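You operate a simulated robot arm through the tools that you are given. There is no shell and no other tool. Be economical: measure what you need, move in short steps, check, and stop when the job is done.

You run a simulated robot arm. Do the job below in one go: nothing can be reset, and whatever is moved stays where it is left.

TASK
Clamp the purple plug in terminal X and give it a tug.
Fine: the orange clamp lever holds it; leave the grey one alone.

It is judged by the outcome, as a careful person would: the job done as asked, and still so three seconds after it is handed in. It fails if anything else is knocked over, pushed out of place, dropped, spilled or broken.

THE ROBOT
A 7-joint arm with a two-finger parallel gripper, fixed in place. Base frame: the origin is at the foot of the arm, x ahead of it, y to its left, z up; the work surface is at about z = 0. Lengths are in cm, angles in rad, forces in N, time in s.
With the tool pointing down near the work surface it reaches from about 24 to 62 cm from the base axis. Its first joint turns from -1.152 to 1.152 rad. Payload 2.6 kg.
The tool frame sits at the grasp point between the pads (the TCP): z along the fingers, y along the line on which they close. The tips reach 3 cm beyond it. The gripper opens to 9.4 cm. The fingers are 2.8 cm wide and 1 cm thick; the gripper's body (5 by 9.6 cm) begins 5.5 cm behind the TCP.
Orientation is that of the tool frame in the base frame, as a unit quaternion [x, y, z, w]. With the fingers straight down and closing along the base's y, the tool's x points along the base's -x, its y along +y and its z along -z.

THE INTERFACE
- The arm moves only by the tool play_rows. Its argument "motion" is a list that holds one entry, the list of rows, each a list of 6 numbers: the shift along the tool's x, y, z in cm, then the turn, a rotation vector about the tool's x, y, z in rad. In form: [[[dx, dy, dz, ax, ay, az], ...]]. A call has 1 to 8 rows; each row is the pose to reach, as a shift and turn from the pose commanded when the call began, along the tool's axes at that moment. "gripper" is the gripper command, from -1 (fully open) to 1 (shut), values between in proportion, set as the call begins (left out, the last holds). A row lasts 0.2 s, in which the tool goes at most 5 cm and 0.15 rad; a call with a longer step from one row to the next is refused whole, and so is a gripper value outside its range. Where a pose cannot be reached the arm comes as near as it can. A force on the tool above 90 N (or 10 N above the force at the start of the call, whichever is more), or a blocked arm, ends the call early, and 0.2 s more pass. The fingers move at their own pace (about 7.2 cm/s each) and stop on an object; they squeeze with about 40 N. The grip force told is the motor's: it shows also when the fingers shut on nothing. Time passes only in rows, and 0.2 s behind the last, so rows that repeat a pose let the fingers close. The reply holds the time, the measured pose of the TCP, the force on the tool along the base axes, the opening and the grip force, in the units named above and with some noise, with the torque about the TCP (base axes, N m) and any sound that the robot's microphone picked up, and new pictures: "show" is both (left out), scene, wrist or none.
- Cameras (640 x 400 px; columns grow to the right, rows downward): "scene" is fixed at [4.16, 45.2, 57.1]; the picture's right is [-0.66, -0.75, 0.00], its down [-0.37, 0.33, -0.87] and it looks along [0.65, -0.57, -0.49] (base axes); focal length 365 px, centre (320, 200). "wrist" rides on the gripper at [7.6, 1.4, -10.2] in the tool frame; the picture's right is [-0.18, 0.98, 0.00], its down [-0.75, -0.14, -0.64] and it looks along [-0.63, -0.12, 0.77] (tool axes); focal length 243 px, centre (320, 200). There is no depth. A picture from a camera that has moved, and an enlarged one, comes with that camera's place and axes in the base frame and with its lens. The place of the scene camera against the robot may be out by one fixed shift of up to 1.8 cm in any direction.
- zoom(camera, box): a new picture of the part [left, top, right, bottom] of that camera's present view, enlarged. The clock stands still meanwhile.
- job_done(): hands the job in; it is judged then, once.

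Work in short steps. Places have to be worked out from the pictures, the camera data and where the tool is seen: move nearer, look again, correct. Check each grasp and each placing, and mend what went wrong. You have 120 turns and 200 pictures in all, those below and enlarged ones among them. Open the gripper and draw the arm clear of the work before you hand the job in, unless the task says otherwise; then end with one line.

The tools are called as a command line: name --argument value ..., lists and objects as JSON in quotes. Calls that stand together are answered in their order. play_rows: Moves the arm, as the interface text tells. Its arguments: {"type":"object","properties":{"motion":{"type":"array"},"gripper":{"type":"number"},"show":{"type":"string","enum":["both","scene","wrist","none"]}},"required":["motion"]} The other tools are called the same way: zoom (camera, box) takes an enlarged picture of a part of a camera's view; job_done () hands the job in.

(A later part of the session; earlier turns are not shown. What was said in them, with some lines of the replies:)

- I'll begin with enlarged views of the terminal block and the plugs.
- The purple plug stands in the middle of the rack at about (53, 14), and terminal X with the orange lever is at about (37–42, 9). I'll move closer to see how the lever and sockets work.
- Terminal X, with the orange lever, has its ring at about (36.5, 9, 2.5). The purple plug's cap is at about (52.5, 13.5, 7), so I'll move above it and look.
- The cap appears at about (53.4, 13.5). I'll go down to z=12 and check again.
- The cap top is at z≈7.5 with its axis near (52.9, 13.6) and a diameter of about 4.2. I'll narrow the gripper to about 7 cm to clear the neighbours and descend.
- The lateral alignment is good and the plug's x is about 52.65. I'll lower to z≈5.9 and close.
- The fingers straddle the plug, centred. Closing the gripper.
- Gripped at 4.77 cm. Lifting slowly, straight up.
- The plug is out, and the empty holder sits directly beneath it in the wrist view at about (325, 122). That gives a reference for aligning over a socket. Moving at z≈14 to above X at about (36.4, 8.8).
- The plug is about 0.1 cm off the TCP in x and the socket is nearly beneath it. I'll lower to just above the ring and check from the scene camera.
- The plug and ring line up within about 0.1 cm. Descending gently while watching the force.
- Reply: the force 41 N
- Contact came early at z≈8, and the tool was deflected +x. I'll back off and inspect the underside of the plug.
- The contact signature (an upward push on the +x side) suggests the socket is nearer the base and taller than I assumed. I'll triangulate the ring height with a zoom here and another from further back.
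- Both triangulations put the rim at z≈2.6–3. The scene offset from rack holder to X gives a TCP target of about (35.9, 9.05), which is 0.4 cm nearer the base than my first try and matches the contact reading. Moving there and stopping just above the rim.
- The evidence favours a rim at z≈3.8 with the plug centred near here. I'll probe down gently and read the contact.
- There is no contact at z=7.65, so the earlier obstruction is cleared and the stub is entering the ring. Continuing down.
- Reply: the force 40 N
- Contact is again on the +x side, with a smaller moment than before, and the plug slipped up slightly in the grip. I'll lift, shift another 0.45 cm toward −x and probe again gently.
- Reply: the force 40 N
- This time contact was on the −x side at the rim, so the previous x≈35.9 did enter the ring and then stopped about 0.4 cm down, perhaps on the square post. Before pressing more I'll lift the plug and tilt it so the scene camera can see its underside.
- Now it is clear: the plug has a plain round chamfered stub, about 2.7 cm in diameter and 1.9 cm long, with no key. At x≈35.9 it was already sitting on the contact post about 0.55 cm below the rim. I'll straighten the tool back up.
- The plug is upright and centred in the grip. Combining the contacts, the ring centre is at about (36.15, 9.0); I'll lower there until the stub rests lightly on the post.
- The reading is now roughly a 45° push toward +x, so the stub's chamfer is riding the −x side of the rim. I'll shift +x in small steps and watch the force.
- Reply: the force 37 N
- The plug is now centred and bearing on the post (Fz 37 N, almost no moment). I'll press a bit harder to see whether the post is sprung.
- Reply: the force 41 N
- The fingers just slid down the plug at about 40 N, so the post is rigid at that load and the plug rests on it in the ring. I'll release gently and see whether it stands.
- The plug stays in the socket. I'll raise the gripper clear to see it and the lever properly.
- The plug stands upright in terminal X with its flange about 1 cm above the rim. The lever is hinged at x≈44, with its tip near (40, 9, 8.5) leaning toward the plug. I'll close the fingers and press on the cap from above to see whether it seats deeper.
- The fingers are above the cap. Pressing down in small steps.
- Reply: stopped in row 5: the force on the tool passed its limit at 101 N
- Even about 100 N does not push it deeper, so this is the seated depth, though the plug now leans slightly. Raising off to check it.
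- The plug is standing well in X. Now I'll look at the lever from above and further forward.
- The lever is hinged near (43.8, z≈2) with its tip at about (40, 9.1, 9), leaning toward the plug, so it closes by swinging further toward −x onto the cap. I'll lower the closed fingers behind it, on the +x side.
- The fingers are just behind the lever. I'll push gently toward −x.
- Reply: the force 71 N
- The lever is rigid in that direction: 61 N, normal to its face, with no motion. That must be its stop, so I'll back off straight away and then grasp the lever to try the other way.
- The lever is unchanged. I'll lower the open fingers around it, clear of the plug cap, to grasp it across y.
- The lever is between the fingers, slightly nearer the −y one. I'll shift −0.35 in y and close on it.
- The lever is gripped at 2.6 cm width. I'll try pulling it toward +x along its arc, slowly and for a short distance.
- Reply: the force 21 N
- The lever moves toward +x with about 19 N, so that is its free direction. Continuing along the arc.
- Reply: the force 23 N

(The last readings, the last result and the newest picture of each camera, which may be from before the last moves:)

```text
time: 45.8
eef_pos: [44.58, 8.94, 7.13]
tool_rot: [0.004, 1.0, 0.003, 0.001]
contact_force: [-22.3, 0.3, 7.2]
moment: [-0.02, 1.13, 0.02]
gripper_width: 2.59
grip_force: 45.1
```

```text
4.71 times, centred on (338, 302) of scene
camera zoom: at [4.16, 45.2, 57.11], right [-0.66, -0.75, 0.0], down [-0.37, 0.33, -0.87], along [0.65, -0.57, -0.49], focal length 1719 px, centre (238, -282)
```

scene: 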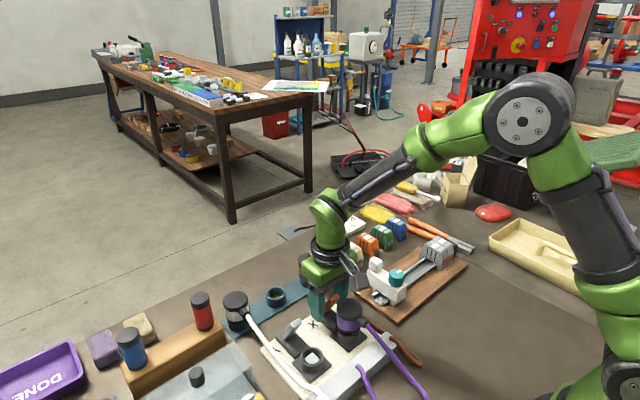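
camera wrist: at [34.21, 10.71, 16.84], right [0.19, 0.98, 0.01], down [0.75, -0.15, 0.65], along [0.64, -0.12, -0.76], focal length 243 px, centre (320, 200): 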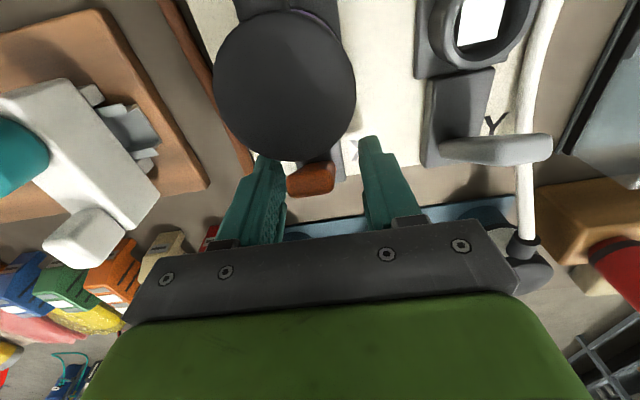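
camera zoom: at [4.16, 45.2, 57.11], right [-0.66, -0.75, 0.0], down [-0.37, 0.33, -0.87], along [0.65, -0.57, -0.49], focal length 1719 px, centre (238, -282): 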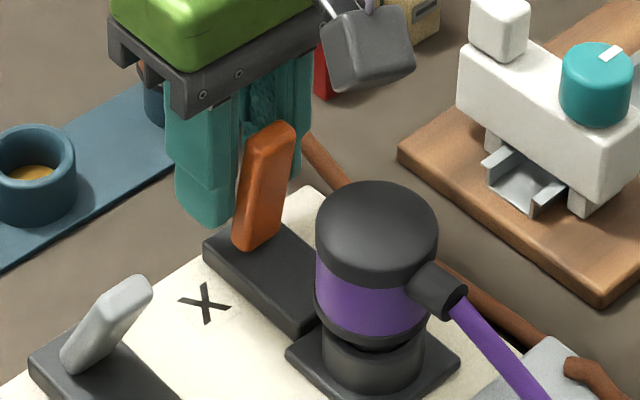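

The lever is now almost upright. I'll keep following the arc.

play_rows --motion '[[[-0.5, 0, 0.05, 0, 0, 0], [-1.0, 0, 0.2, 0, 0, 0], [-1.5, 0, 0.4, 0, 0, 0], [-2.0, 0, 0.7, 0, 0, 0], [-2.0, 0, 0.7, 0, 0, 0]]]' --show "wrist"

zoom --camera "scene" --box '[300, 260, 375, 345]'

```text
time: 47.0
eef_pos: [46.86, 8.94, 6.53]
tool_rot: [0.004, 1.0, 0.002, 0.004]
contact_force: [-0.4, 0.0, -0.6]
moment: [0.0, -0.02, 0.01]
gripper_width: 0.0
grip_force: 32.4
camera wrist: at [39.15, 10.49, 16.65], right [0.19, 0.98, 0.01], down [0.75, -0.15, 0.65], along [0.64, -0.12, -0.76], focal length 243 px, centre (320, 200)
```

wrist: 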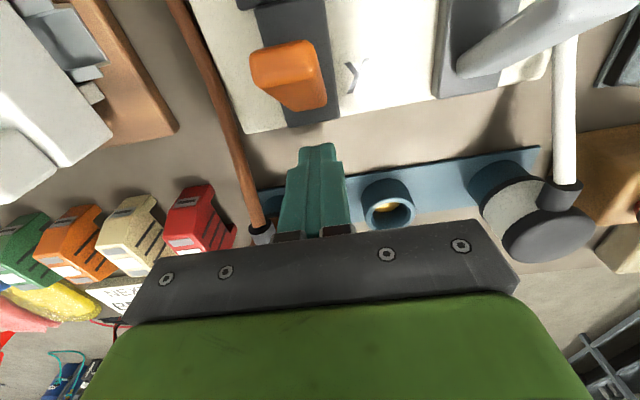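

```text
4.71 times, centred on (338, 302) of scene
camera zoom: at [4.16, 45.2, 57.1], right [-0.66, -0.75, 0.0], down [-0.37, 0.33, -0.87], along [0.65, -0.57, -0.49], focal length 1719 px, centre (238, -282)
```

zoom: 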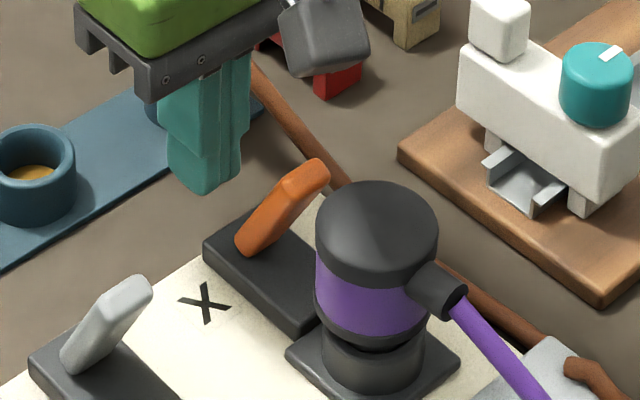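

The grip slipped off and the lever sprang back to rest: it has a spring return, and I had low leverage and ran out of friction. I'll re-grasp nearer the tip, where less force is needed, and follow the arc more accurately. First up and over with the fingers open.

play_rows --motion '[[[0, 0, -4, 0, 0, 0], [0, 0, -7, 0, 0, 0], [3, -0.1, -7, 0, 0, 0], [5.8, -0.1, -7, 0, 0, 0], [5.8, -0.1, -6, 0, 0, 0], [5.8, -0.1, -6, 0, 0, 0]]]' --gripper 0 --show "none"

zoom --camera "wrist" --box '[250, 70, 400, 220]'

zoom --camera "scene" --box '[300, 260, 375, 345]'

```text
time: 48.4
eef_pos: [40.92, 8.97, 12.4]
tool_rot: [0.002, 1.0, 0.003, 0.005]
contact_force: [0.2, 0.6, 0.5]
moment: [0.0, -0.03, 0.07]
gripper_width: 4.7
grip_force: 0.2
```

```text
2.67 times, centred on (325, 145) of wrist
camera zoom: at [33.25, 10.41, 22.6], right [0.19, 0.98, 0.01], down [0.75, -0.15, 0.65], along [0.64, -0.12, -0.76], focal length 647 px, centre (307, 347)
```

zoom: 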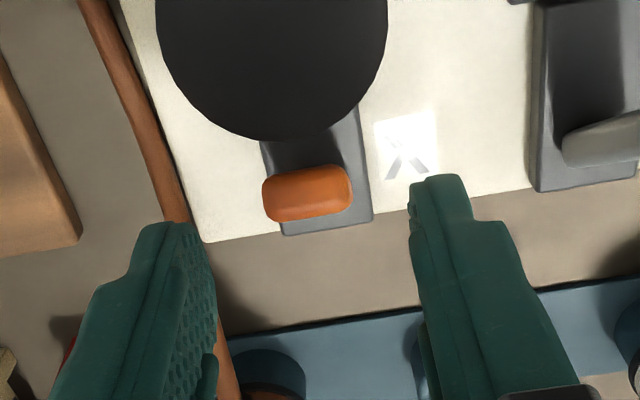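

```text
4.71 times, centred on (338, 302) of scene
camera zoom: at [4.16, 45.2, 57.1], right [-0.66, -0.75, 0.0], down [-0.37, 0.33, -0.87], along [0.65, -0.57, -0.49], focal length 1719 px, centre (238, -282)
```

zoom: 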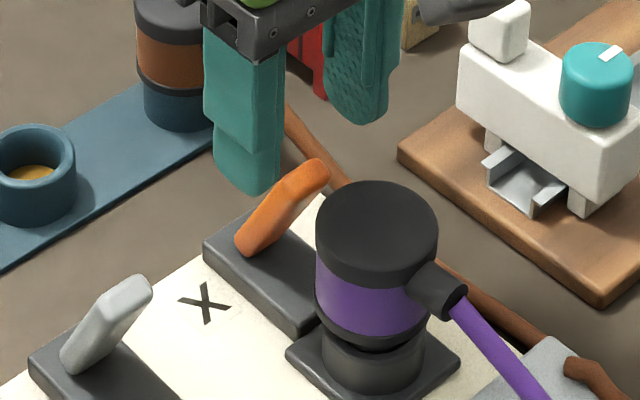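

The lever is centred between the fingers in y. Descending to z≈8.2 at x≈41.1 and closing.

play_rows --motion '[[[-0.2, 0.05, 2, 0, 0, 0], [-0.2, 0.05, 3.5, 0, 0, 0], [-0.2, 0.05, 4.2, 0, 0, 0], [-0.2, 0.05, 4.2, 0, 0, 0]]]' --show "none"

play_rows --motion '[[[0, 0, 0, 0, 0, 0], [0, 0, 0, 0, 0, 0], [0, 0, 0, 0, 0, 0]]]' --gripper 1 --show "wrist"

zoom --camera "scene" --box '[300, 260, 375, 345]'

zoom --camera "wrist" --box '[250, 100, 400, 250]'

```text
time: 49.4
eef_pos: [41.11, 8.94, 8.24]
tool_rot: [0.003, 1.0, 0.003, 0.005]
contact_force: [-1.1, 0.1, -0.5]
moment: [0.01, -0.03, 0.02]
gripper_width: 4.71
grip_force: 0.2
```

```text
time: 50.2
eef_pos: [41.11, 8.91, 8.06]
tool_rot: [0.003, 1.0, 0.002, 0.005]
contact_force: [1.1, 0.7, -3.7]
moment: [0.0, -0.01, -0.03]
gripper_width: 2.58
grip_force: 44.8
camera wrist: at [33.49, 10.46, 18.41], right [0.19, 0.98, 0.01], down [0.75, -0.15, 0.65], along [0.64, -0.12, -0.76], focal length 243 px, centre (320, 200)
```

wrist: 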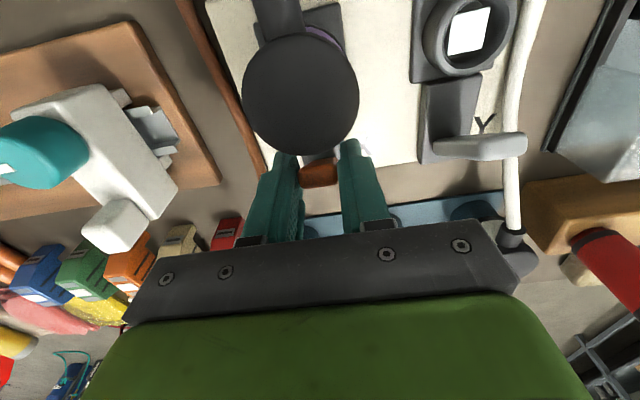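

```text
4.71 times, centred on (338, 302) of scene
camera zoom: at [4.16, 45.2, 57.1], right [-0.66, -0.75, 0.0], down [-0.37, 0.33, -0.87], along [0.65, -0.57, -0.49], focal length 1719 px, centre (238, -282)
```

zoom: 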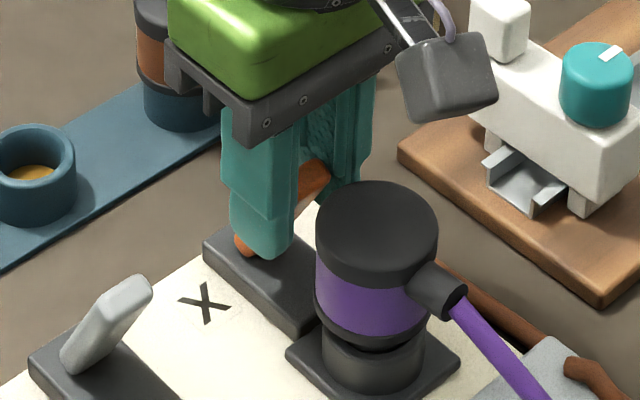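

```text
2.67 times, centred on (325, 175) of wrist
camera zoom: at [33.49, 10.46, 18.41], right [0.19, 0.98, 0.01], down [0.75, -0.15, 0.65], along [0.64, -0.12, -0.76], focal length 647 px, centre (307, 267)
```

zoom: 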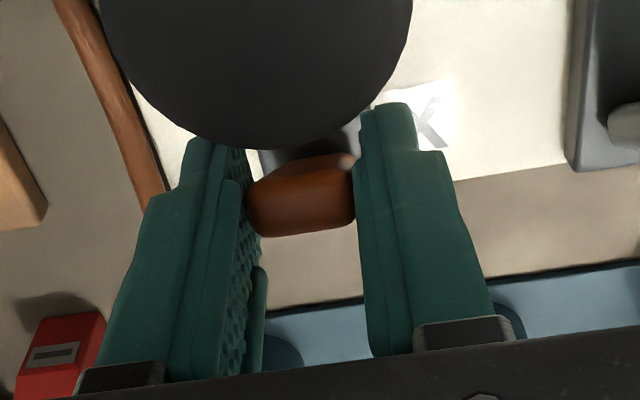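

I have a good grip near the tip. Now I'll rotate the tool together with the lever about its hinge, at about (44.5, z 1.5).

play_rows --motion '[[[-0.4, 0, -0.2, 0, 0.06, 0], [-0.81, 0, -0.37, 0, 0.12, 0], [-1.24, 0, -0.5, 0, 0.18, 0], [-1.66, 0, -0.63, 0, 0.24, 0], [-2.1, 0, -0.71, 0, 0.3, 0], [-2.52, 0, -0.79, 0, 0.36, 0], [-2.52, 0, -0.79, 0, 0.36, 0]]]' --show "none"

zoom --camera "scene" --box '[300, 260, 375, 345]'

```text
time: 51.8
eef_pos: [43.51, 8.88, 9.09]
tool_rot: [0.002, 0.984, 0.003, -0.176]
contact_force: [-12.4, 0.7, -3.4]
moment: [-0.48, 0.84, 0.2]
gripper_width: 2.15
grip_force: 45.3
```

```text
4.71 times, centred on (338, 302) of scene
camera zoom: at [4.17, 45.2, 57.1], right [-0.66, -0.75, 0.0], down [-0.37, 0.33, -0.87], along [0.65, -0.57, -0.49], focal length 1719 px, centre (238, -282)
```

zoom: 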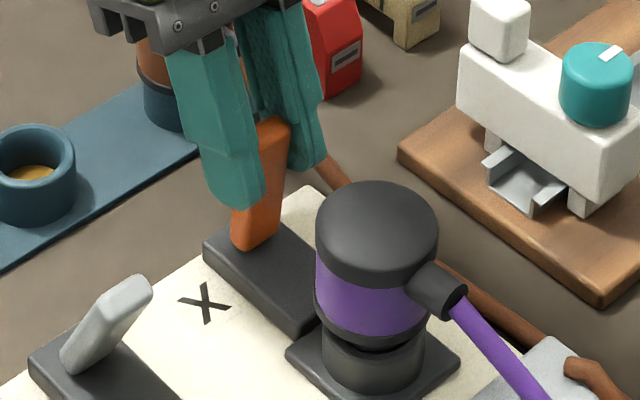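

The lever is past −7° with only 12 N. I'll continue, slightly lower for more overlap.

play_rows --motion '[[[-0.55, 0, 0.1, 0, 0.06, 0], [-1.11, 0, 0.12, 0, 0.12, 0], [-1.52, 0, 0, 0, 0.18, 0], [-1.93, 0, -0.14, 0, 0.24, 0], [-2.35, 0, -0.22, 0, 0.3, 0], [-2.77, 0, -0.3, 0, 0.36, 0], [-2.77, 0, -0.3, 0, 0.36, 0]]]' --show "none"

zoom --camera "scene" --box '[300, 260, 375, 345]'

```text
time: 53.4
eef_pos: [46.56, 8.92, 8.57]
tool_rot: [0.001, 0.938, 0.004, -0.346]
contact_force: [2.8, 6.9, 21.0]
moment: [-0.77, 0.41, 0.74]
gripper_width: 2.2
grip_force: 45.5
```

```text
4.71 times, centred on (338, 302) of scene
camera zoom: at [4.15, 45.2, 57.11], right [-0.66, -0.75, 0.0], down [-0.37, 0.33, -0.87], along [0.65, -0.57, -0.49], focal length 1719 px, centre (238, -282)
```

zoom: 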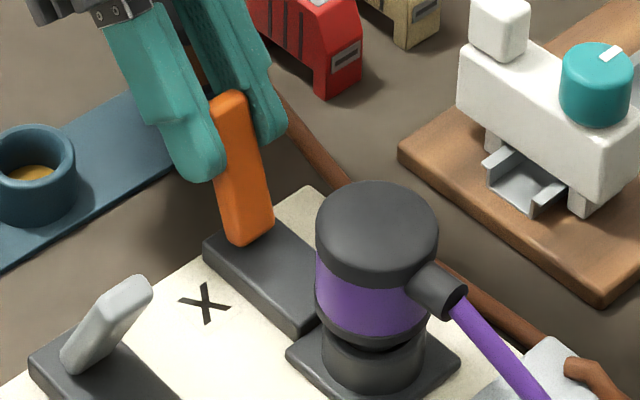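

The lever is past upright, leaning about +10°, and the restoring force has gone, so it behaves like an over-centre toggle. I'll push a little further with no extra tilt, to stay clear of the brown plug.

play_rows --motion '[[[-0.37, 0, -0.16, 0, 0, 0], [-0.75, 0, -0.32, 0, 0, 0], [-1.1, 0, -0.47, 0, 0, 0], [-1.46, 0, -0.61, 0, 0, 0], [-1.46, 0, -0.61, 0, 0, 0]]]' --show "scene"

zoom --camera "scene" --box '[300, 260, 375, 345]'

```text
time: 54.6
eef_pos: [47.83, 8.95, 7.89]
tool_rot: [0.001, 0.938, 0.004, -0.347]
contact_force: [-20.6, 4.2, 28.3]
moment: [-0.58, 1.12, 0.37]
gripper_width: 2.19
grip_force: 45.2
```

scene: 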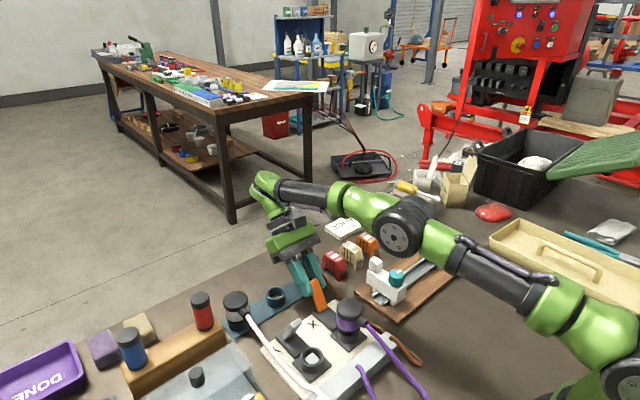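

```text
4.71 times, centred on (338, 302) of scene
camera zoom: at [4.15, 45.2, 57.11], right [-0.66, -0.75, 0.0], down [-0.37, 0.33, -0.87], along [0.65, -0.57, -0.49], focal length 1719 px, centre (238, -282)
```

zoom: 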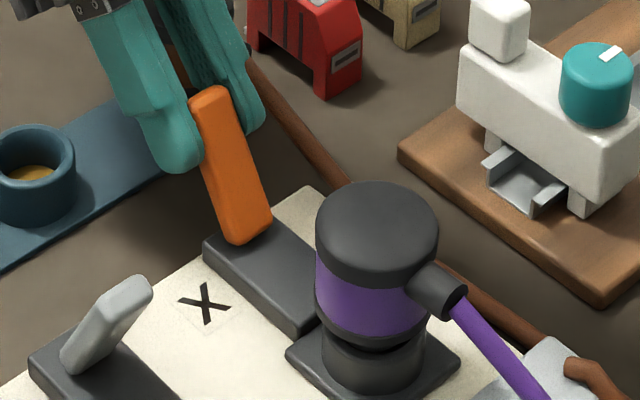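

The lever is at about +22° and resisting with around 30 N, which is probably its stop. I'll open the fingers and see whether it stays.

play_rows --motion '[[[0, 0, 0, 0, 0, 0], [0, 0, 0, 0, 0, 0], [0, 0, -1.5, 0, 0, 0], [0, 0, -4, 0, 0, 0], [0, 0, -4, 0, 0, 0]]]' --gripper 0 --show "none"

zoom --camera "scene" --box '[300, 260, 375, 345]'

```text
time: 55.8
eef_pos: [47.64, 8.23, 9.54]
tool_rot: [0.001, 0.938, 0.004, -0.347]
contact_force: [-0.3, -0.2, 0.3]
moment: [-0.02, 0.0, 0.04]
gripper_width: 4.68
grip_force: 0.1
out of reach, approached as far as the arm can: row 3, 4, 5
```

```text
4.71 times, centred on (338, 302) of scene
camera zoom: at [4.16, 45.2, 57.1], right [-0.66, -0.75, 0.0], down [-0.37, 0.33, -0.87], along [0.65, -0.57, -0.49], focal length 1719 px, centre (238, -282)
```

zoom: 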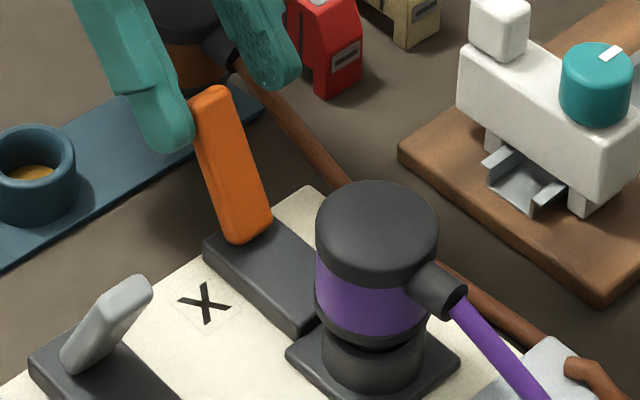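

The lever stays over on the +x side, so it is bistable. I'll withdraw upward and straighten the tool, then check the plug.

play_rows --motion '[[[2.5, 0.3, 0.0, 0, 0, 0], [4.77, 0.6, 1.0, 0, 0, 0], [5.5, 0.6, 0.5, 0, -0.12, 0], [5.5, 0.6, 0.5, 0, -0.26, 0], [5.5, 0.6, 0.5, 0, -0.4, 0], [5.5, 0.6, 0.5, 0, -0.54, 0], [5.5, 0.6, 0.5, 0, -0.68, 0], [5.5, 0.6, 0.5, 0, -0.72, 0]]]'

zoom --camera "scene" --box '[300, 260, 375, 345]'

```text
time: 57.6
eef_pos: [43.22, 8.88, 12.64]
tool_rot: [0.003, 1.0, 0.003, 0.006]
contact_force: [0.4, -0.7, -1.2]
moment: [0.01, 0.02, 0.0]
gripper_width: 4.69
grip_force: 0.0
camera wrist: at [35.55, 10.38, 22.86], right [0.19, 0.98, 0.01], down [0.75, -0.15, 0.65], along [0.64, -0.12, -0.76], focal length 243 px, centre (320, 200)
```

scene: 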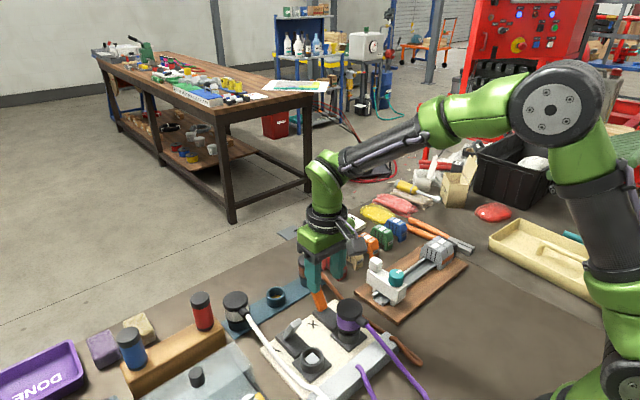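
wrist: 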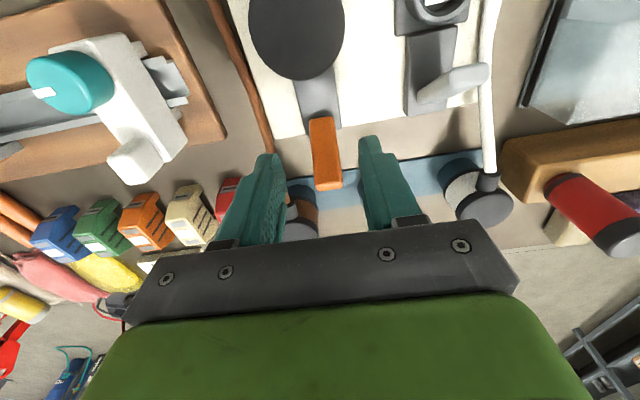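

```text
4.71 times, centred on (338, 302) of scene
camera zoom: at [4.16, 45.2, 57.1], right [-0.66, -0.75, 0.0], down [-0.37, 0.33, -0.87], along [0.65, -0.57, -0.49], focal length 1719 px, centre (238, -282)
```

zoom: 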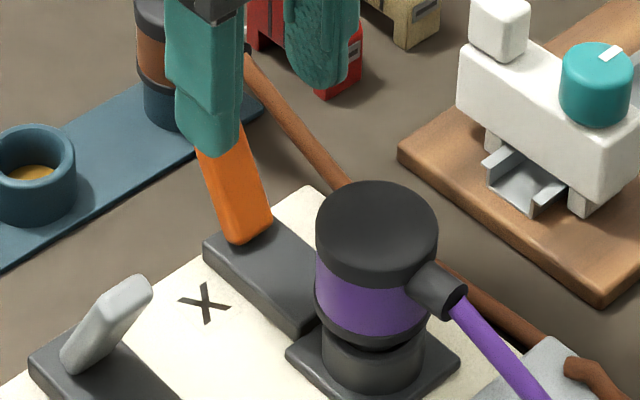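

The lever stays tipped. Next I'll move over the plug, re-grasp it and gently test whether it is held.

play_rows --motion '[[[0, 0, -3.5, 0, 0, 0], [3.5, 0.1, -4, 0, 0, 0], [6.8, 0.15, -4, 0, 0, 0], [6.8, 0.15, -2, 0, 0, 0], [6.8, 0.15, 1, 0, 0, 0], [6.8, 0.15, 1, 0, 0, 0]]]' --gripper -0.5 --show "wrist"

zoom --camera "scene" --box '[300, 260, 375, 345]'

```text
time: 59.0
eef_pos: [36.43, 9.11, 11.55]
tool_rot: [0.003, 1.0, 0.002, 0.006]
contact_force: [0.7, 0.2, -0.2]
moment: [-0.02, -0.01, 0.0]
gripper_width: 7.05
grip_force: 0.1
camera wrist: at [28.8, 10.61, 21.75], right [0.19, 0.98, 0.01], down [0.75, -0.15, 0.65], along [0.64, -0.12, -0.76], focal length 243 px, centre (320, 200)
```

wrist: 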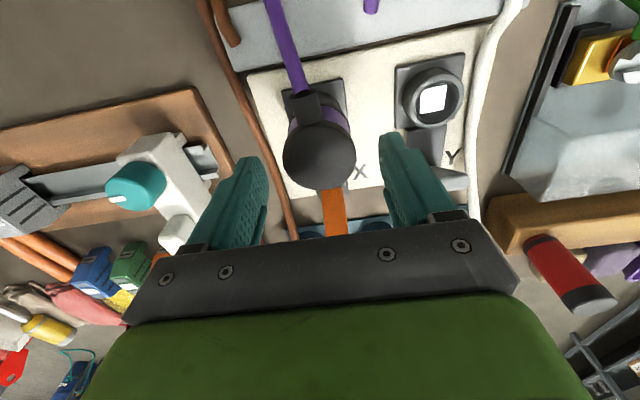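

```text
4.71 times, centred on (338, 302) of scene
camera zoom: at [4.16, 45.2, 57.1], right [-0.66, -0.75, 0.0], down [-0.37, 0.33, -0.87], along [0.65, -0.57, -0.49], focal length 1719 px, centre (238, -282)
```

zoom: 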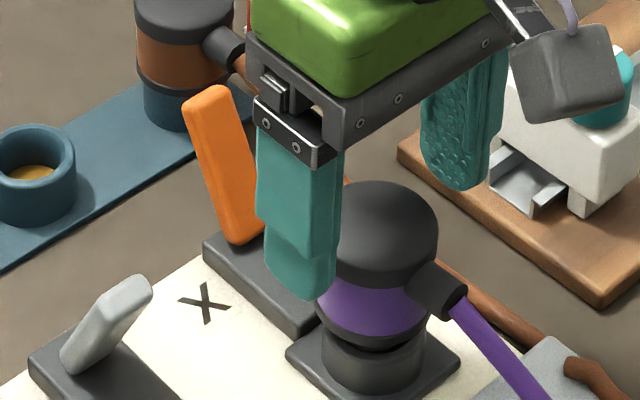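

play_rows --motion '[[[0, 0, 2, 0, 0, 0], [0, 0, 4, 0, 0, 0], [0, 0, 4.5, 0, 0, 0], [0, 0, 4.5, 0, 0, 0]]]' --show "none"

play_rows --motion '[[[0, 0, 0, 0, 0, 0], [0, 0, 0, 0, 0, 0], [0, 0, 0, 0, 0, 0]]]' --gripper 1 --show "none"

play_rows --motion '[[[0, 0, -0.15, 0, 0, 0], [0, 0, -0.3, 0, 0, 0], [0, 0, -0.45, 0, 0, 0], [0, 0, -0.45, 0, 0, 0]]]' --show "none"

zoom --camera "scene" --box '[315, 280, 375, 345]'

```text
time: 60.0
eef_pos: [36.45, 9.2, 7.04]
tool_rot: [0.003, 1.0, 0.002, 0.005]
contact_force: [-0.2, -0.2, 0.0]
moment: [-0.02, -0.02, -0.01]
gripper_width: 7.06
grip_force: 0.2
```

```text
time: 60.8
eef_pos: [36.58, 9.12, 7.15]
tool_rot: [0.002, 1.0, 0.003, 0.006]
contact_force: [-0.6, -0.7, 0.4]
moment: [-0.08, -0.02, 0.03]
gripper_width: 4.4
grip_force: 39.8
```

```text
time: 61.8
eef_pos: [36.45, 9.19, 7.56]
tool_rot: [0.002, 1.0, 0.002, 0.006]
contact_force: [-0.1, 0.3, -0.8]
moment: [0.0, 0.0, -0.03]
gripper_width: 4.4
grip_force: 40.1
```

```text
6.15 times, centred on (345, 312) of scene
camera zoom: at [4.16, 45.2, 57.1], right [-0.66, -0.75, 0.0], down [-0.37, 0.33, -0.87], along [0.65, -0.57, -0.49], focal length 2248 px, centre (166, -492)
```

zoom: 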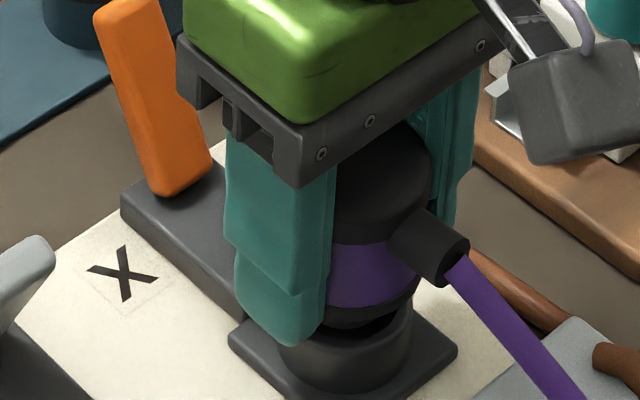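

The plug lifts freely, so the +x position is "open" and the lever started out closed. I'll push the plug down now to see if it goes deeper with the lever open.

play_rows --motion '[[[0, 0, 0.4, 0, 0, 0], [0, 0, 0.8, 0, 0, 0], [0, 0, 1.1, 0, 0, 0], [0, 0, 1.1, 0, 0, 0]]]' --show "none"

zoom --camera "scene" --box '[315, 280, 375, 345]'

```text
time: 62.8
eef_pos: [36.56, 9.04, 6.36]
tool_rot: [0.003, 1.0, 0.003, 0.005]
contact_force: [-0.4, -0.6, -0.9]
moment: [0.01, 0.02, 0.0]
gripper_width: 4.44
grip_force: 39.4
```

```text
6.15 times, centred on (345, 312) of scene
camera zoom: at [4.16, 45.2, 57.1], right [-0.66, -0.75, 0.0], down [-0.37, 0.33, -0.87], along [0.65, -0.57, -0.49], focal length 2248 px, centre (166, -492)
```

zoom: 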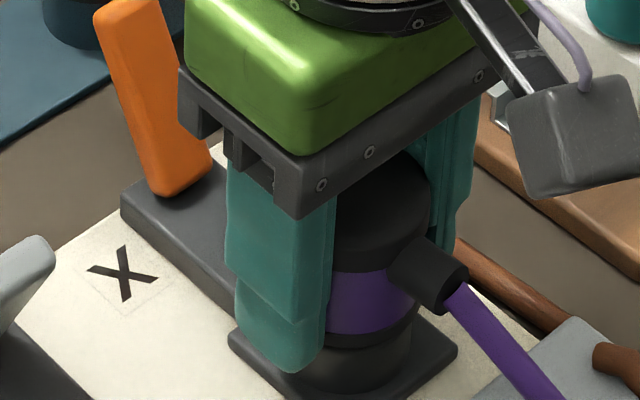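

With the lever open the plug slides deeper with no resistance. I'll keep going until it seats.

play_rows --motion '[[[0, 0, 0.2, 0, 0, 0], [0, 0, 0.4, 0, 0, 0], [0, 0, 0.6, 0, 0, 0], [0, 0, 0.6, 0, 0, 0]]]' --show "none"

zoom --camera "scene" --box '[315, 280, 375, 345]'

```text
time: 63.8
eef_pos: [36.43, 9.2, 5.89]
tool_rot: [0.003, 1.0, 0.003, 0.006]
contact_force: [0.0, -1.1, 2.2]
moment: [-0.14, 0.01, 0.0]
gripper_width: 4.44
grip_force: 39.6
```

```text
6.15 times, centred on (345, 312) of scene
camera zoom: at [4.16, 45.2, 57.1], right [-0.66, -0.75, 0.0], down [-0.37, 0.33, -0.87], along [0.65, -0.57, -0.49], focal length 2248 px, centre (166, -492)
```

zoom: 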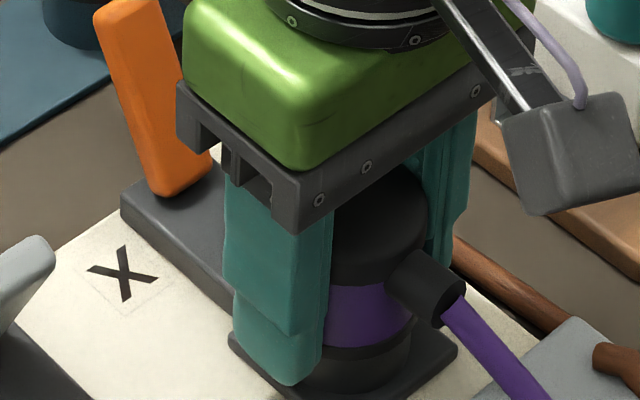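

play_rows --motion '[[[0, 0, 0.2, 0, 0, 0], [0, 0, 0.4, 0, 0, 0], [0, 0, 0.4, 0, 0, 0]]]' --show "none"

zoom --camera "scene" --box '[325, 300, 373, 340]'

```text
time: 64.6
eef_pos: [36.53, 9.11, 5.63]
tool_rot: [0.003, 1.0, 0.003, 0.008]
contact_force: [-13.0, -9.3, 46.6]
moment: [-0.48, 0.19, -0.24]
gripper_width: 4.44
grip_force: 40.1
```

```text
10.00 times, centred on (349, 320) of scene
camera zoom: at [4.14, 45.2, 57.11], right [-0.66, -0.75, 0.0], down [-0.37, 0.33, -0.87], along [0.65, -0.57, -0.49], focal length 3653 px, centre (30, -1000)
```

zoom: 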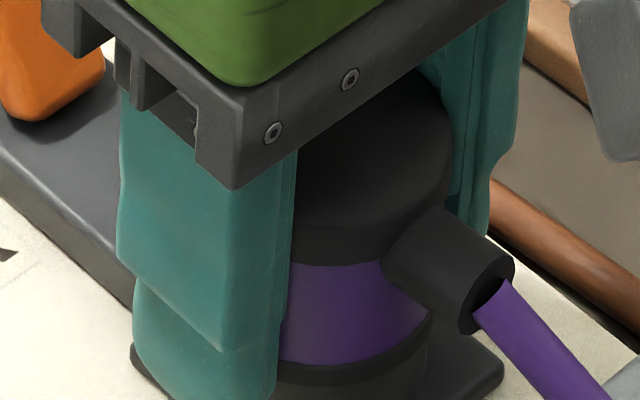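

The plug is now fully seated with its flange on the rim (47 N). I'll relax the pressure, release, and withdraw upward.

play_rows --motion '[[[0, 0, -0.3, 0, 0, 0], [0, 0, -0.3, 0, 0, 0]]]' --show "none"

play_rows --motion '[[[0, 0, 0, 0, 0, 0], [0, 0, -0.3, 0, 0, 0], [0, 0, -3, 0, 0, 0], [0, 0, -7, 0, 0, 0], [0, 0, -11, 0, 0, 0], [0, 0, -11, 0, 0, 0]]]' --gripper -0.5 --show "none"

zoom --camera "scene" --box '[300, 260, 375, 345]'

```text
time: 65.2
eef_pos: [36.46, 9.2, 5.62]
tool_rot: [0.001, 1.0, 0.003, 0.006]
contact_force: [9.2, -4.5, -3.7]
moment: [-0.15, -0.32, -0.03]
gripper_width: 4.4
grip_force: 40.2
```

```text
time: 66.6
eef_pos: [36.29, 9.1, 16.82]
tool_rot: [0.002, 1.0, 0.002, 0.005]
contact_force: [0.0, 0.4, 0.2]
moment: [-0.05, -0.02, -0.04]
gripper_width: 7.05
grip_force: 0.1
```

```text
4.71 times, centred on (338, 302) of scene
camera zoom: at [4.16, 45.2, 57.1], right [-0.66, -0.75, 0.0], down [-0.37, 0.33, -0.87], along [0.65, -0.57, -0.49], focal length 1719 px, centre (238, -282)
```

zoom: 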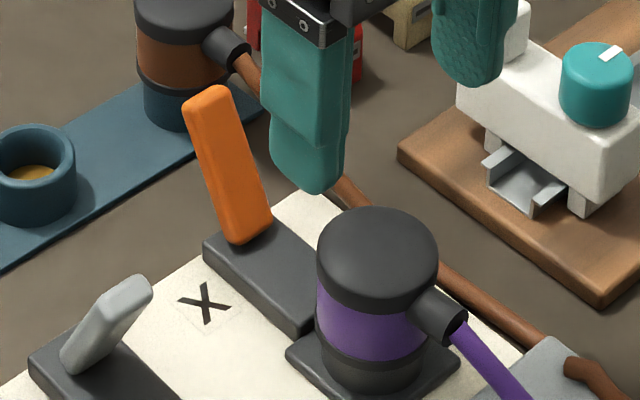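

The plug sits flush in X. Now I'll close the fingers, go behind the lever on the +x side, and push it back to its clamped position.

play_rows --motion '[[[-4, 0.1, 0, 0, 0, 0], [-8.5, 0.2, 0, 0, 0, 0], [-13, 0.2, 0, 0, 0, 0], [-13.6, 0.25, 0, 0, 0, 0], [-13.6, 0.25, 2, 0, 0, 0], [-13.6, 0.25, 2, 0, 0, 0]]]' --gripper 1 --show "wrist"

zoom --camera "scene" --box '[280, 240, 355, 325]'

```text
time: 68.0
eef_pos: [50.06, 9.2, 14.97]
tool_rot: [0.002, 1.0, 0.003, 0.005]
contact_force: [0.6, 0.2, 0.1]
moment: [0.01, -0.02, -0.02]
gripper_width: 0.01
grip_force: 33.3
camera wrist: at [42.4, 10.65, 25.12], right [0.19, 0.98, 0.01], down [0.75, -0.15, 0.65], along [0.64, -0.12, -0.76], focal length 243 px, centre (320, 200)
```

wrist: 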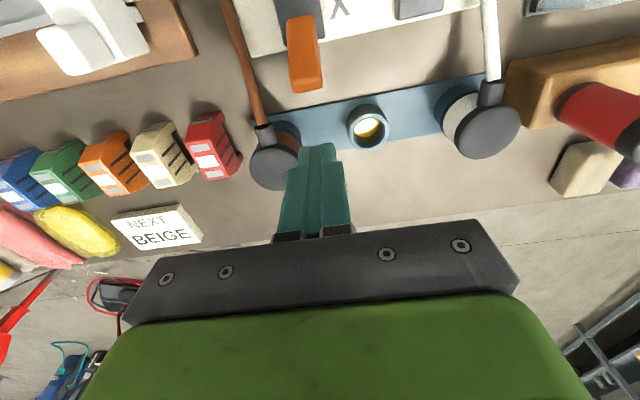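

```text
4.71 times, centred on (318, 282) of scene
camera zoom: at [4.16, 45.2, 57.1], right [-0.66, -0.75, 0.0], down [-0.37, 0.33, -0.87], along [0.65, -0.57, -0.49], focal length 1719 px, centre (332, -188)
```

zoom: 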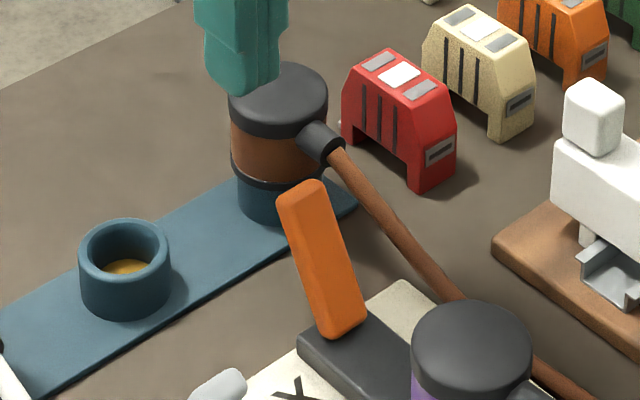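

The lever tip is at about (46.5–47.3, 9.0, 8.3). I'll descend behind it, clear of the brown plug.

play_rows --motion '[[[0.6, 0.1, 2, 0, 0, 0], [0.6, 0.1, 4, 0, 0, 0], [0.6, 0.1, 5.4, 0, 0, 0], [0.6, 0.1, 5.4, 0, 0, 0]]]' --show "none"

zoom --camera "scene" --box '[280, 240, 355, 325]'

zoom --camera "wrist" --box '[220, 50, 420, 200]'

```text
time: 69.0
eef_pos: [49.4, 9.36, 9.54]
tool_rot: [0.002, 1.0, 0.003, 0.005]
contact_force: [0.2, -0.5, 0.2]
moment: [0.01, -0.03, -0.02]
gripper_width: 0.0
grip_force: 33.0
```

```text
4.71 times, centred on (318, 282) of scene
camera zoom: at [4.16, 45.2, 57.1], right [-0.66, -0.75, 0.0], down [-0.37, 0.33, -0.87], along [0.65, -0.57, -0.49], focal length 1719 px, centre (332, -188)
```

zoom: 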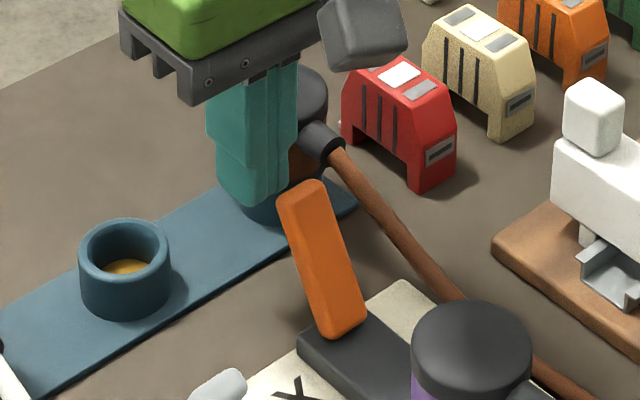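

```text
2.67 times, centred on (320, 125) of wrist
camera zoom: at [41.77, 10.79, 19.66], right [0.19, 0.98, 0.01], down [0.75, -0.15, 0.65], along [0.64, -0.12, -0.76], focal length 647 px, centre (320, 400)
```

zoom: 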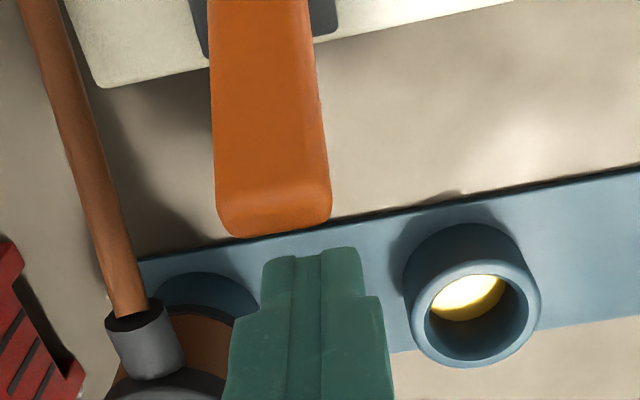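

The fingers are aligned behind the lever; I'll shift −0.4 in y while pushing toward −x.

play_rows --motion '[[[0.4, -0.3, 0, 0, 0, 0], [0.9, -0.4, 0, 0, 0, 0], [1.4, -0.4, 0, 0, 0, 0], [1.9, -0.4, 0, 0, 0, 0], [2.4, -0.4, 0, 0, 0, 0], [2.9, -0.4, 0, 0, 0, 0], [3.4, -0.4, 0, 0, 0, 0]]]' --show "none"

zoom --camera "scene" --box '[300, 260, 375, 345]'

```text
time: 70.6
eef_pos: [45.97, 8.94, 9.47]
tool_rot: [0.002, 1.0, 0.003, 0.005]
contact_force: [-0.7, -0.6, 0.3]
moment: [-0.01, -0.01, 0.01]
gripper_width: 0.0
grip_force: 33.1
```

```text
4.71 times, centred on (338, 302) of scene
camera zoom: at [4.16, 45.2, 57.1], right [-0.66, -0.75, 0.0], down [-0.37, 0.33, -0.87], along [0.65, -0.57, -0.49], focal length 1719 px, centre (238, -282)
```

zoom: 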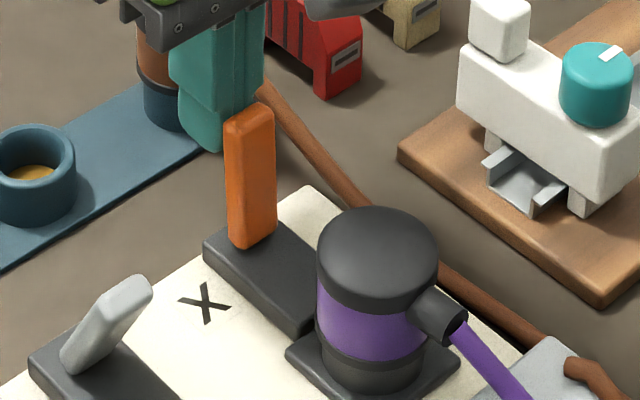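

The lever is at about vertical. Pushing on toward the clamped side.

play_rows --motion '[[[0.5, 0, 0, 0, 0, 0], [1.0, 0, 0, 0, 0, 0], [1.5, 0, 0, 0, 0, 0], [2.0, 0, 0, 0, 0, 0], [2.4, 0, 0, 0, 0, 0], [2.4, 0, 0, 0, 0, 0]]]' --show "none"

zoom --camera "scene" --box '[300, 260, 375, 345]'

```text
time: 72.0
eef_pos: [43.61, 9.02, 9.44]
tool_rot: [0.002, 1.0, 0.002, 0.004]
contact_force: [-0.2, 0.6, -0.3]
moment: [0.02, -0.01, -0.01]
gripper_width: 0.0
grip_force: 33.1
```

```text
4.71 times, centred on (338, 302) of scene
camera zoom: at [4.16, 45.2, 57.1], right [-0.66, -0.75, 0.0], down [-0.37, 0.33, -0.87], along [0.65, -0.57, -0.49], focal length 1719 px, centre (238, -282)
```

zoom: 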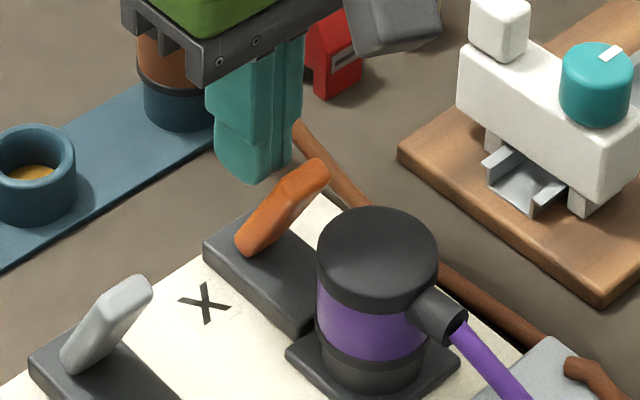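

The lever has snapped back to its clamped position against the seated plug. Now for the tug: up, over the plug, and down with the fingers open.

play_rows --motion '[[[0, 0, -4, 0, 0, 0], [0, 0, -7, 0, 0, 0], [3.5, 0, -7, 0, 0, 0], [7.1, 0.1, -7, 0, 0, 0], [7.1, 0.1, -5, 0, 0, 0], [7.1, 0.1, -2, 0, 0, 0], [7.1, 0.1, -2, 0, 0, 0]]]' --gripper -0.5 --show "wrist"

```text
time: 73.6
eef_pos: [36.48, 9.16, 11.35]
tool_rot: [0.003, 1.0, 0.004, 0.006]
contact_force: [0.5, -0.7, 0.3]
moment: [0.02, 0.02, 0.01]
gripper_width: 7.05
grip_force: 0.1
camera wrist: at [28.83, 10.64, 21.52], right [0.19, 0.98, 0.01], down [0.75, -0.15, 0.65], along [0.64, -0.12, -0.76], focal length 243 px, centre (320, 200)
```

wrist: 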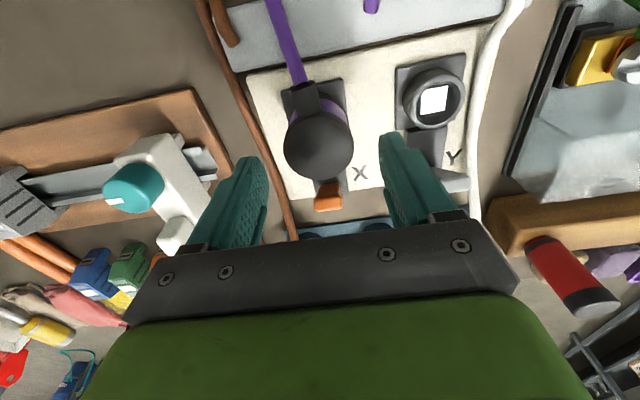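

Aligned over the plug. Descending, gripping, and tugging upward gently.

play_rows --motion '[[[0, -0.05, 2, 0, 0, 0], [0, -0.05, 4, 0, 0, 0], [0, -0.05, 5.2, 0, 0, 0], [0, -0.05, 5.2, 0, 0, 0]]]' --show "none"

play_rows --motion '[[[0, 0, 0, 0, 0, 0], [0, 0, 0, 0, 0, 0], [0, 0, 0, 0, 0, 0]]]' --gripper 1 --show "none"

play_rows --motion '[[[0, 0, -0.15, 0, 0, 0], [0, 0, -0.3, 0, 0, 0], [0, 0, -0.45, 0, 0, 0], [0, 0, -0.45, 0, 0, 0]]]' --show "none"

zoom --camera "scene" --box '[315, 280, 375, 345]'

```text
time: 74.6
eef_pos: [36.61, 9.1, 6.06]
tool_rot: [0.002, 1.0, 0.003, 0.006]
contact_force: [-0.4, 0.4, -0.6]
moment: [0.01, 0.0, -0.02]
gripper_width: 7.06
grip_force: 0.0
```

```text
time: 75.4
eef_pos: [36.49, 9.02, 6.12]
tool_rot: [0.003, 1.0, 0.003, 0.004]
contact_force: [0.5, -2.0, -1.5]
moment: [-0.11, -0.01, -0.01]
gripper_width: 4.43
grip_force: 39.8
```

```text
time: 76.4
eef_pos: [36.43, 9.01, 6.36]
tool_rot: [0.003, 1.0, 0.002, 0.002]
contact_force: [1.4, -2.5, -29.5]
moment: [-0.16, -0.01, 0.04]
gripper_width: 4.38
grip_force: 40.5
```

```text
6.15 times, centred on (345, 312) of scene
camera zoom: at [4.17, 45.21, 57.1], right [-0.66, -0.75, 0.0], down [-0.37, 0.33, -0.87], along [0.65, -0.57, -0.49], focal length 2248 px, centre (166, -492)
```

zoom: 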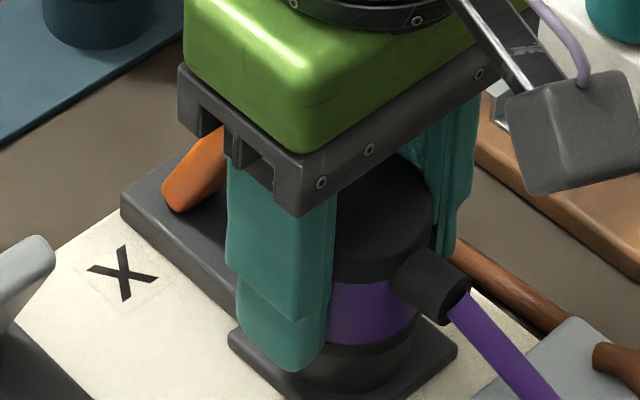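

The plug holds against a 30 N upward tug and stays seated, so it is clamped. Relaxing, releasing and withdrawing.

play_rows --motion '[[[0, 0, 0.2, 0, 0, 0], [0, 0, 0.4, 0, 0, 0], [0, 0, 0.4, 0, 0, 0]]]' --show "none"

play_rows --motion '[[[0, 0, 0, 0, 0, 0], [0, 0, -0.2, 0, 0, 0], [0, 0, -4, 0, 0, 0], [0, 0, -8.5, 0, 0, 0], [0, 0, -13, 0, 0, 0], [2, 4, -16, 0, 0, 0], [3, 8, -18, 0, 0, 0], [3, 8, -18, 0, 0, 0]]]' --gripper -0.5

zoom --camera "scene" --box '[260, 240, 400, 380]'

```text
time: 77.2
eef_pos: [36.56, 9.04, 6.32]
tool_rot: [0.004, 1.0, 0.003, 0.006]
contact_force: [-16.8, -11.5, 29.9]
moment: [-0.43, 0.87, -0.05]
gripper_width: 4.43
grip_force: 40.1
```

```text
refused: row 6 steps farther than a row can; nothing moved
```

```text
2.86 times, centred on (330, 310) of scene
camera zoom: at [4.15, 45.2, 57.11], right [-0.66, -0.75, 0.0], down [-0.37, 0.33, -0.87], along [0.65, -0.57, -0.49], focal length 1044 px, centre (291, -114)
```

zoom: 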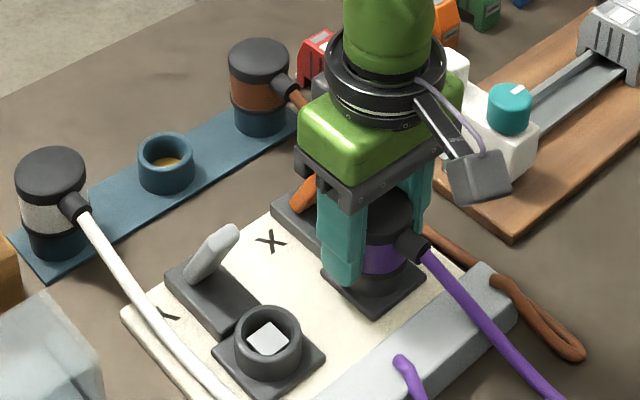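

The retreat was refused because one step was too long. The fingers slipped slightly during the tug and are now pressing down a little, so I'll ease up, open and leave in shorter steps.

play_rows --motion '[[[0, 0, -0.22, 0, 0, 0], [0, 0, -0.22, 0, 0, 0]]]' --show "none"

play_rows --motion '[[[0, 0, -0.22, 0, 0, 0], [0, 0, -0.3, 0, 0, 0], [0, 0, -4, 0, 0, 0], [0, 0, -8.5, 0, 0, 0], [0, 0, -12.5, 0, 0, 0], [1, 3, -15, 0, 0, 0], [2, 6, -17, 0, 0, 0], [2, 6, -17, 0, 0, 0]]]' --gripper -0.5

zoom --camera "scene" --box '[260, 240, 400, 380]'

```text
time: 77.8
eef_pos: [36.65, 9.07, 6.26]
tool_rot: [0.0, 1.0, 0.004, 0.006]
contact_force: [8.2, -2.9, -20.3]
moment: [-0.09, -0.4, 0.05]
gripper_width: 4.4
grip_force: 39.9
```

```text
time: 79.6
eef_pos: [34.24, 14.99, 23.5]
tool_rot: [0.003, 1.0, 0.002, 0.005]
contact_force: [0.1, -1.2, -0.2]
moment: [-0.01, -0.02, 0.0]
gripper_width: 7.04
grip_force: 0.0
camera wrist: at [26.69, 16.44, 33.72], right [0.19, 0.98, 0.01], down [0.75, -0.15, 0.65], along [0.64, -0.12, -0.76], focal length 243 px, centre (320, 200)
```

scene: 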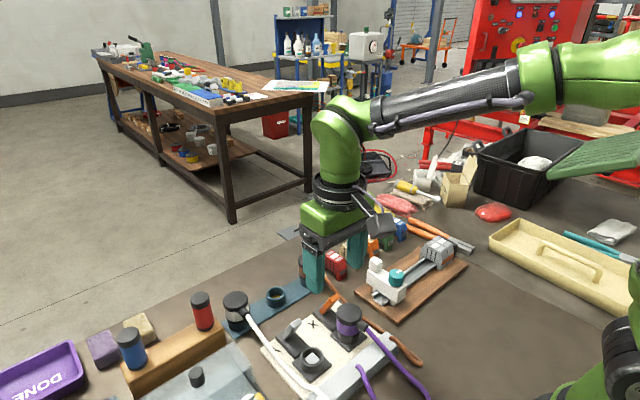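
wrist: 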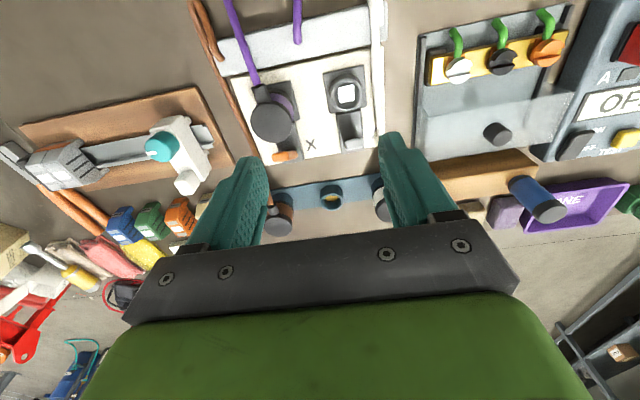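

```text
2.86 times, centred on (330, 310) of scene
camera zoom: at [4.16, 45.2, 57.1], right [-0.66, -0.75, 0.0], down [-0.37, 0.33, -0.87], along [0.65, -0.57, -0.49], focal length 1044 px, centre (291, -114)
```

zoom: 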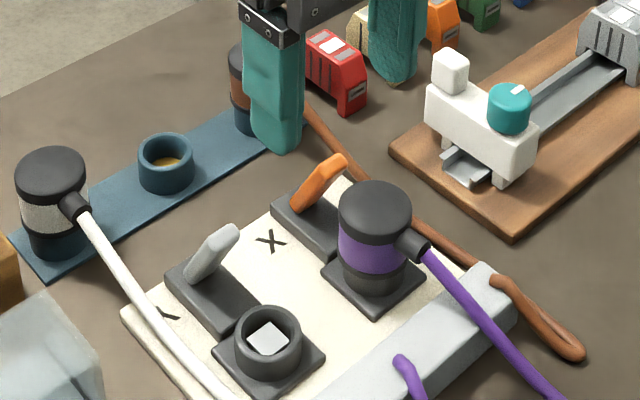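

The arm is clear. The purple plug is seated in X with the orange lever clamped, the grey lever is untouched, and the neighbouring objects are in place. Handing in.

job_done

```text
The job is handed in.
```

The purple plug is fully seated in terminal X and clamped by the orange lever; it held a tug of about 30 N without moving, and I left the grey lever alone.
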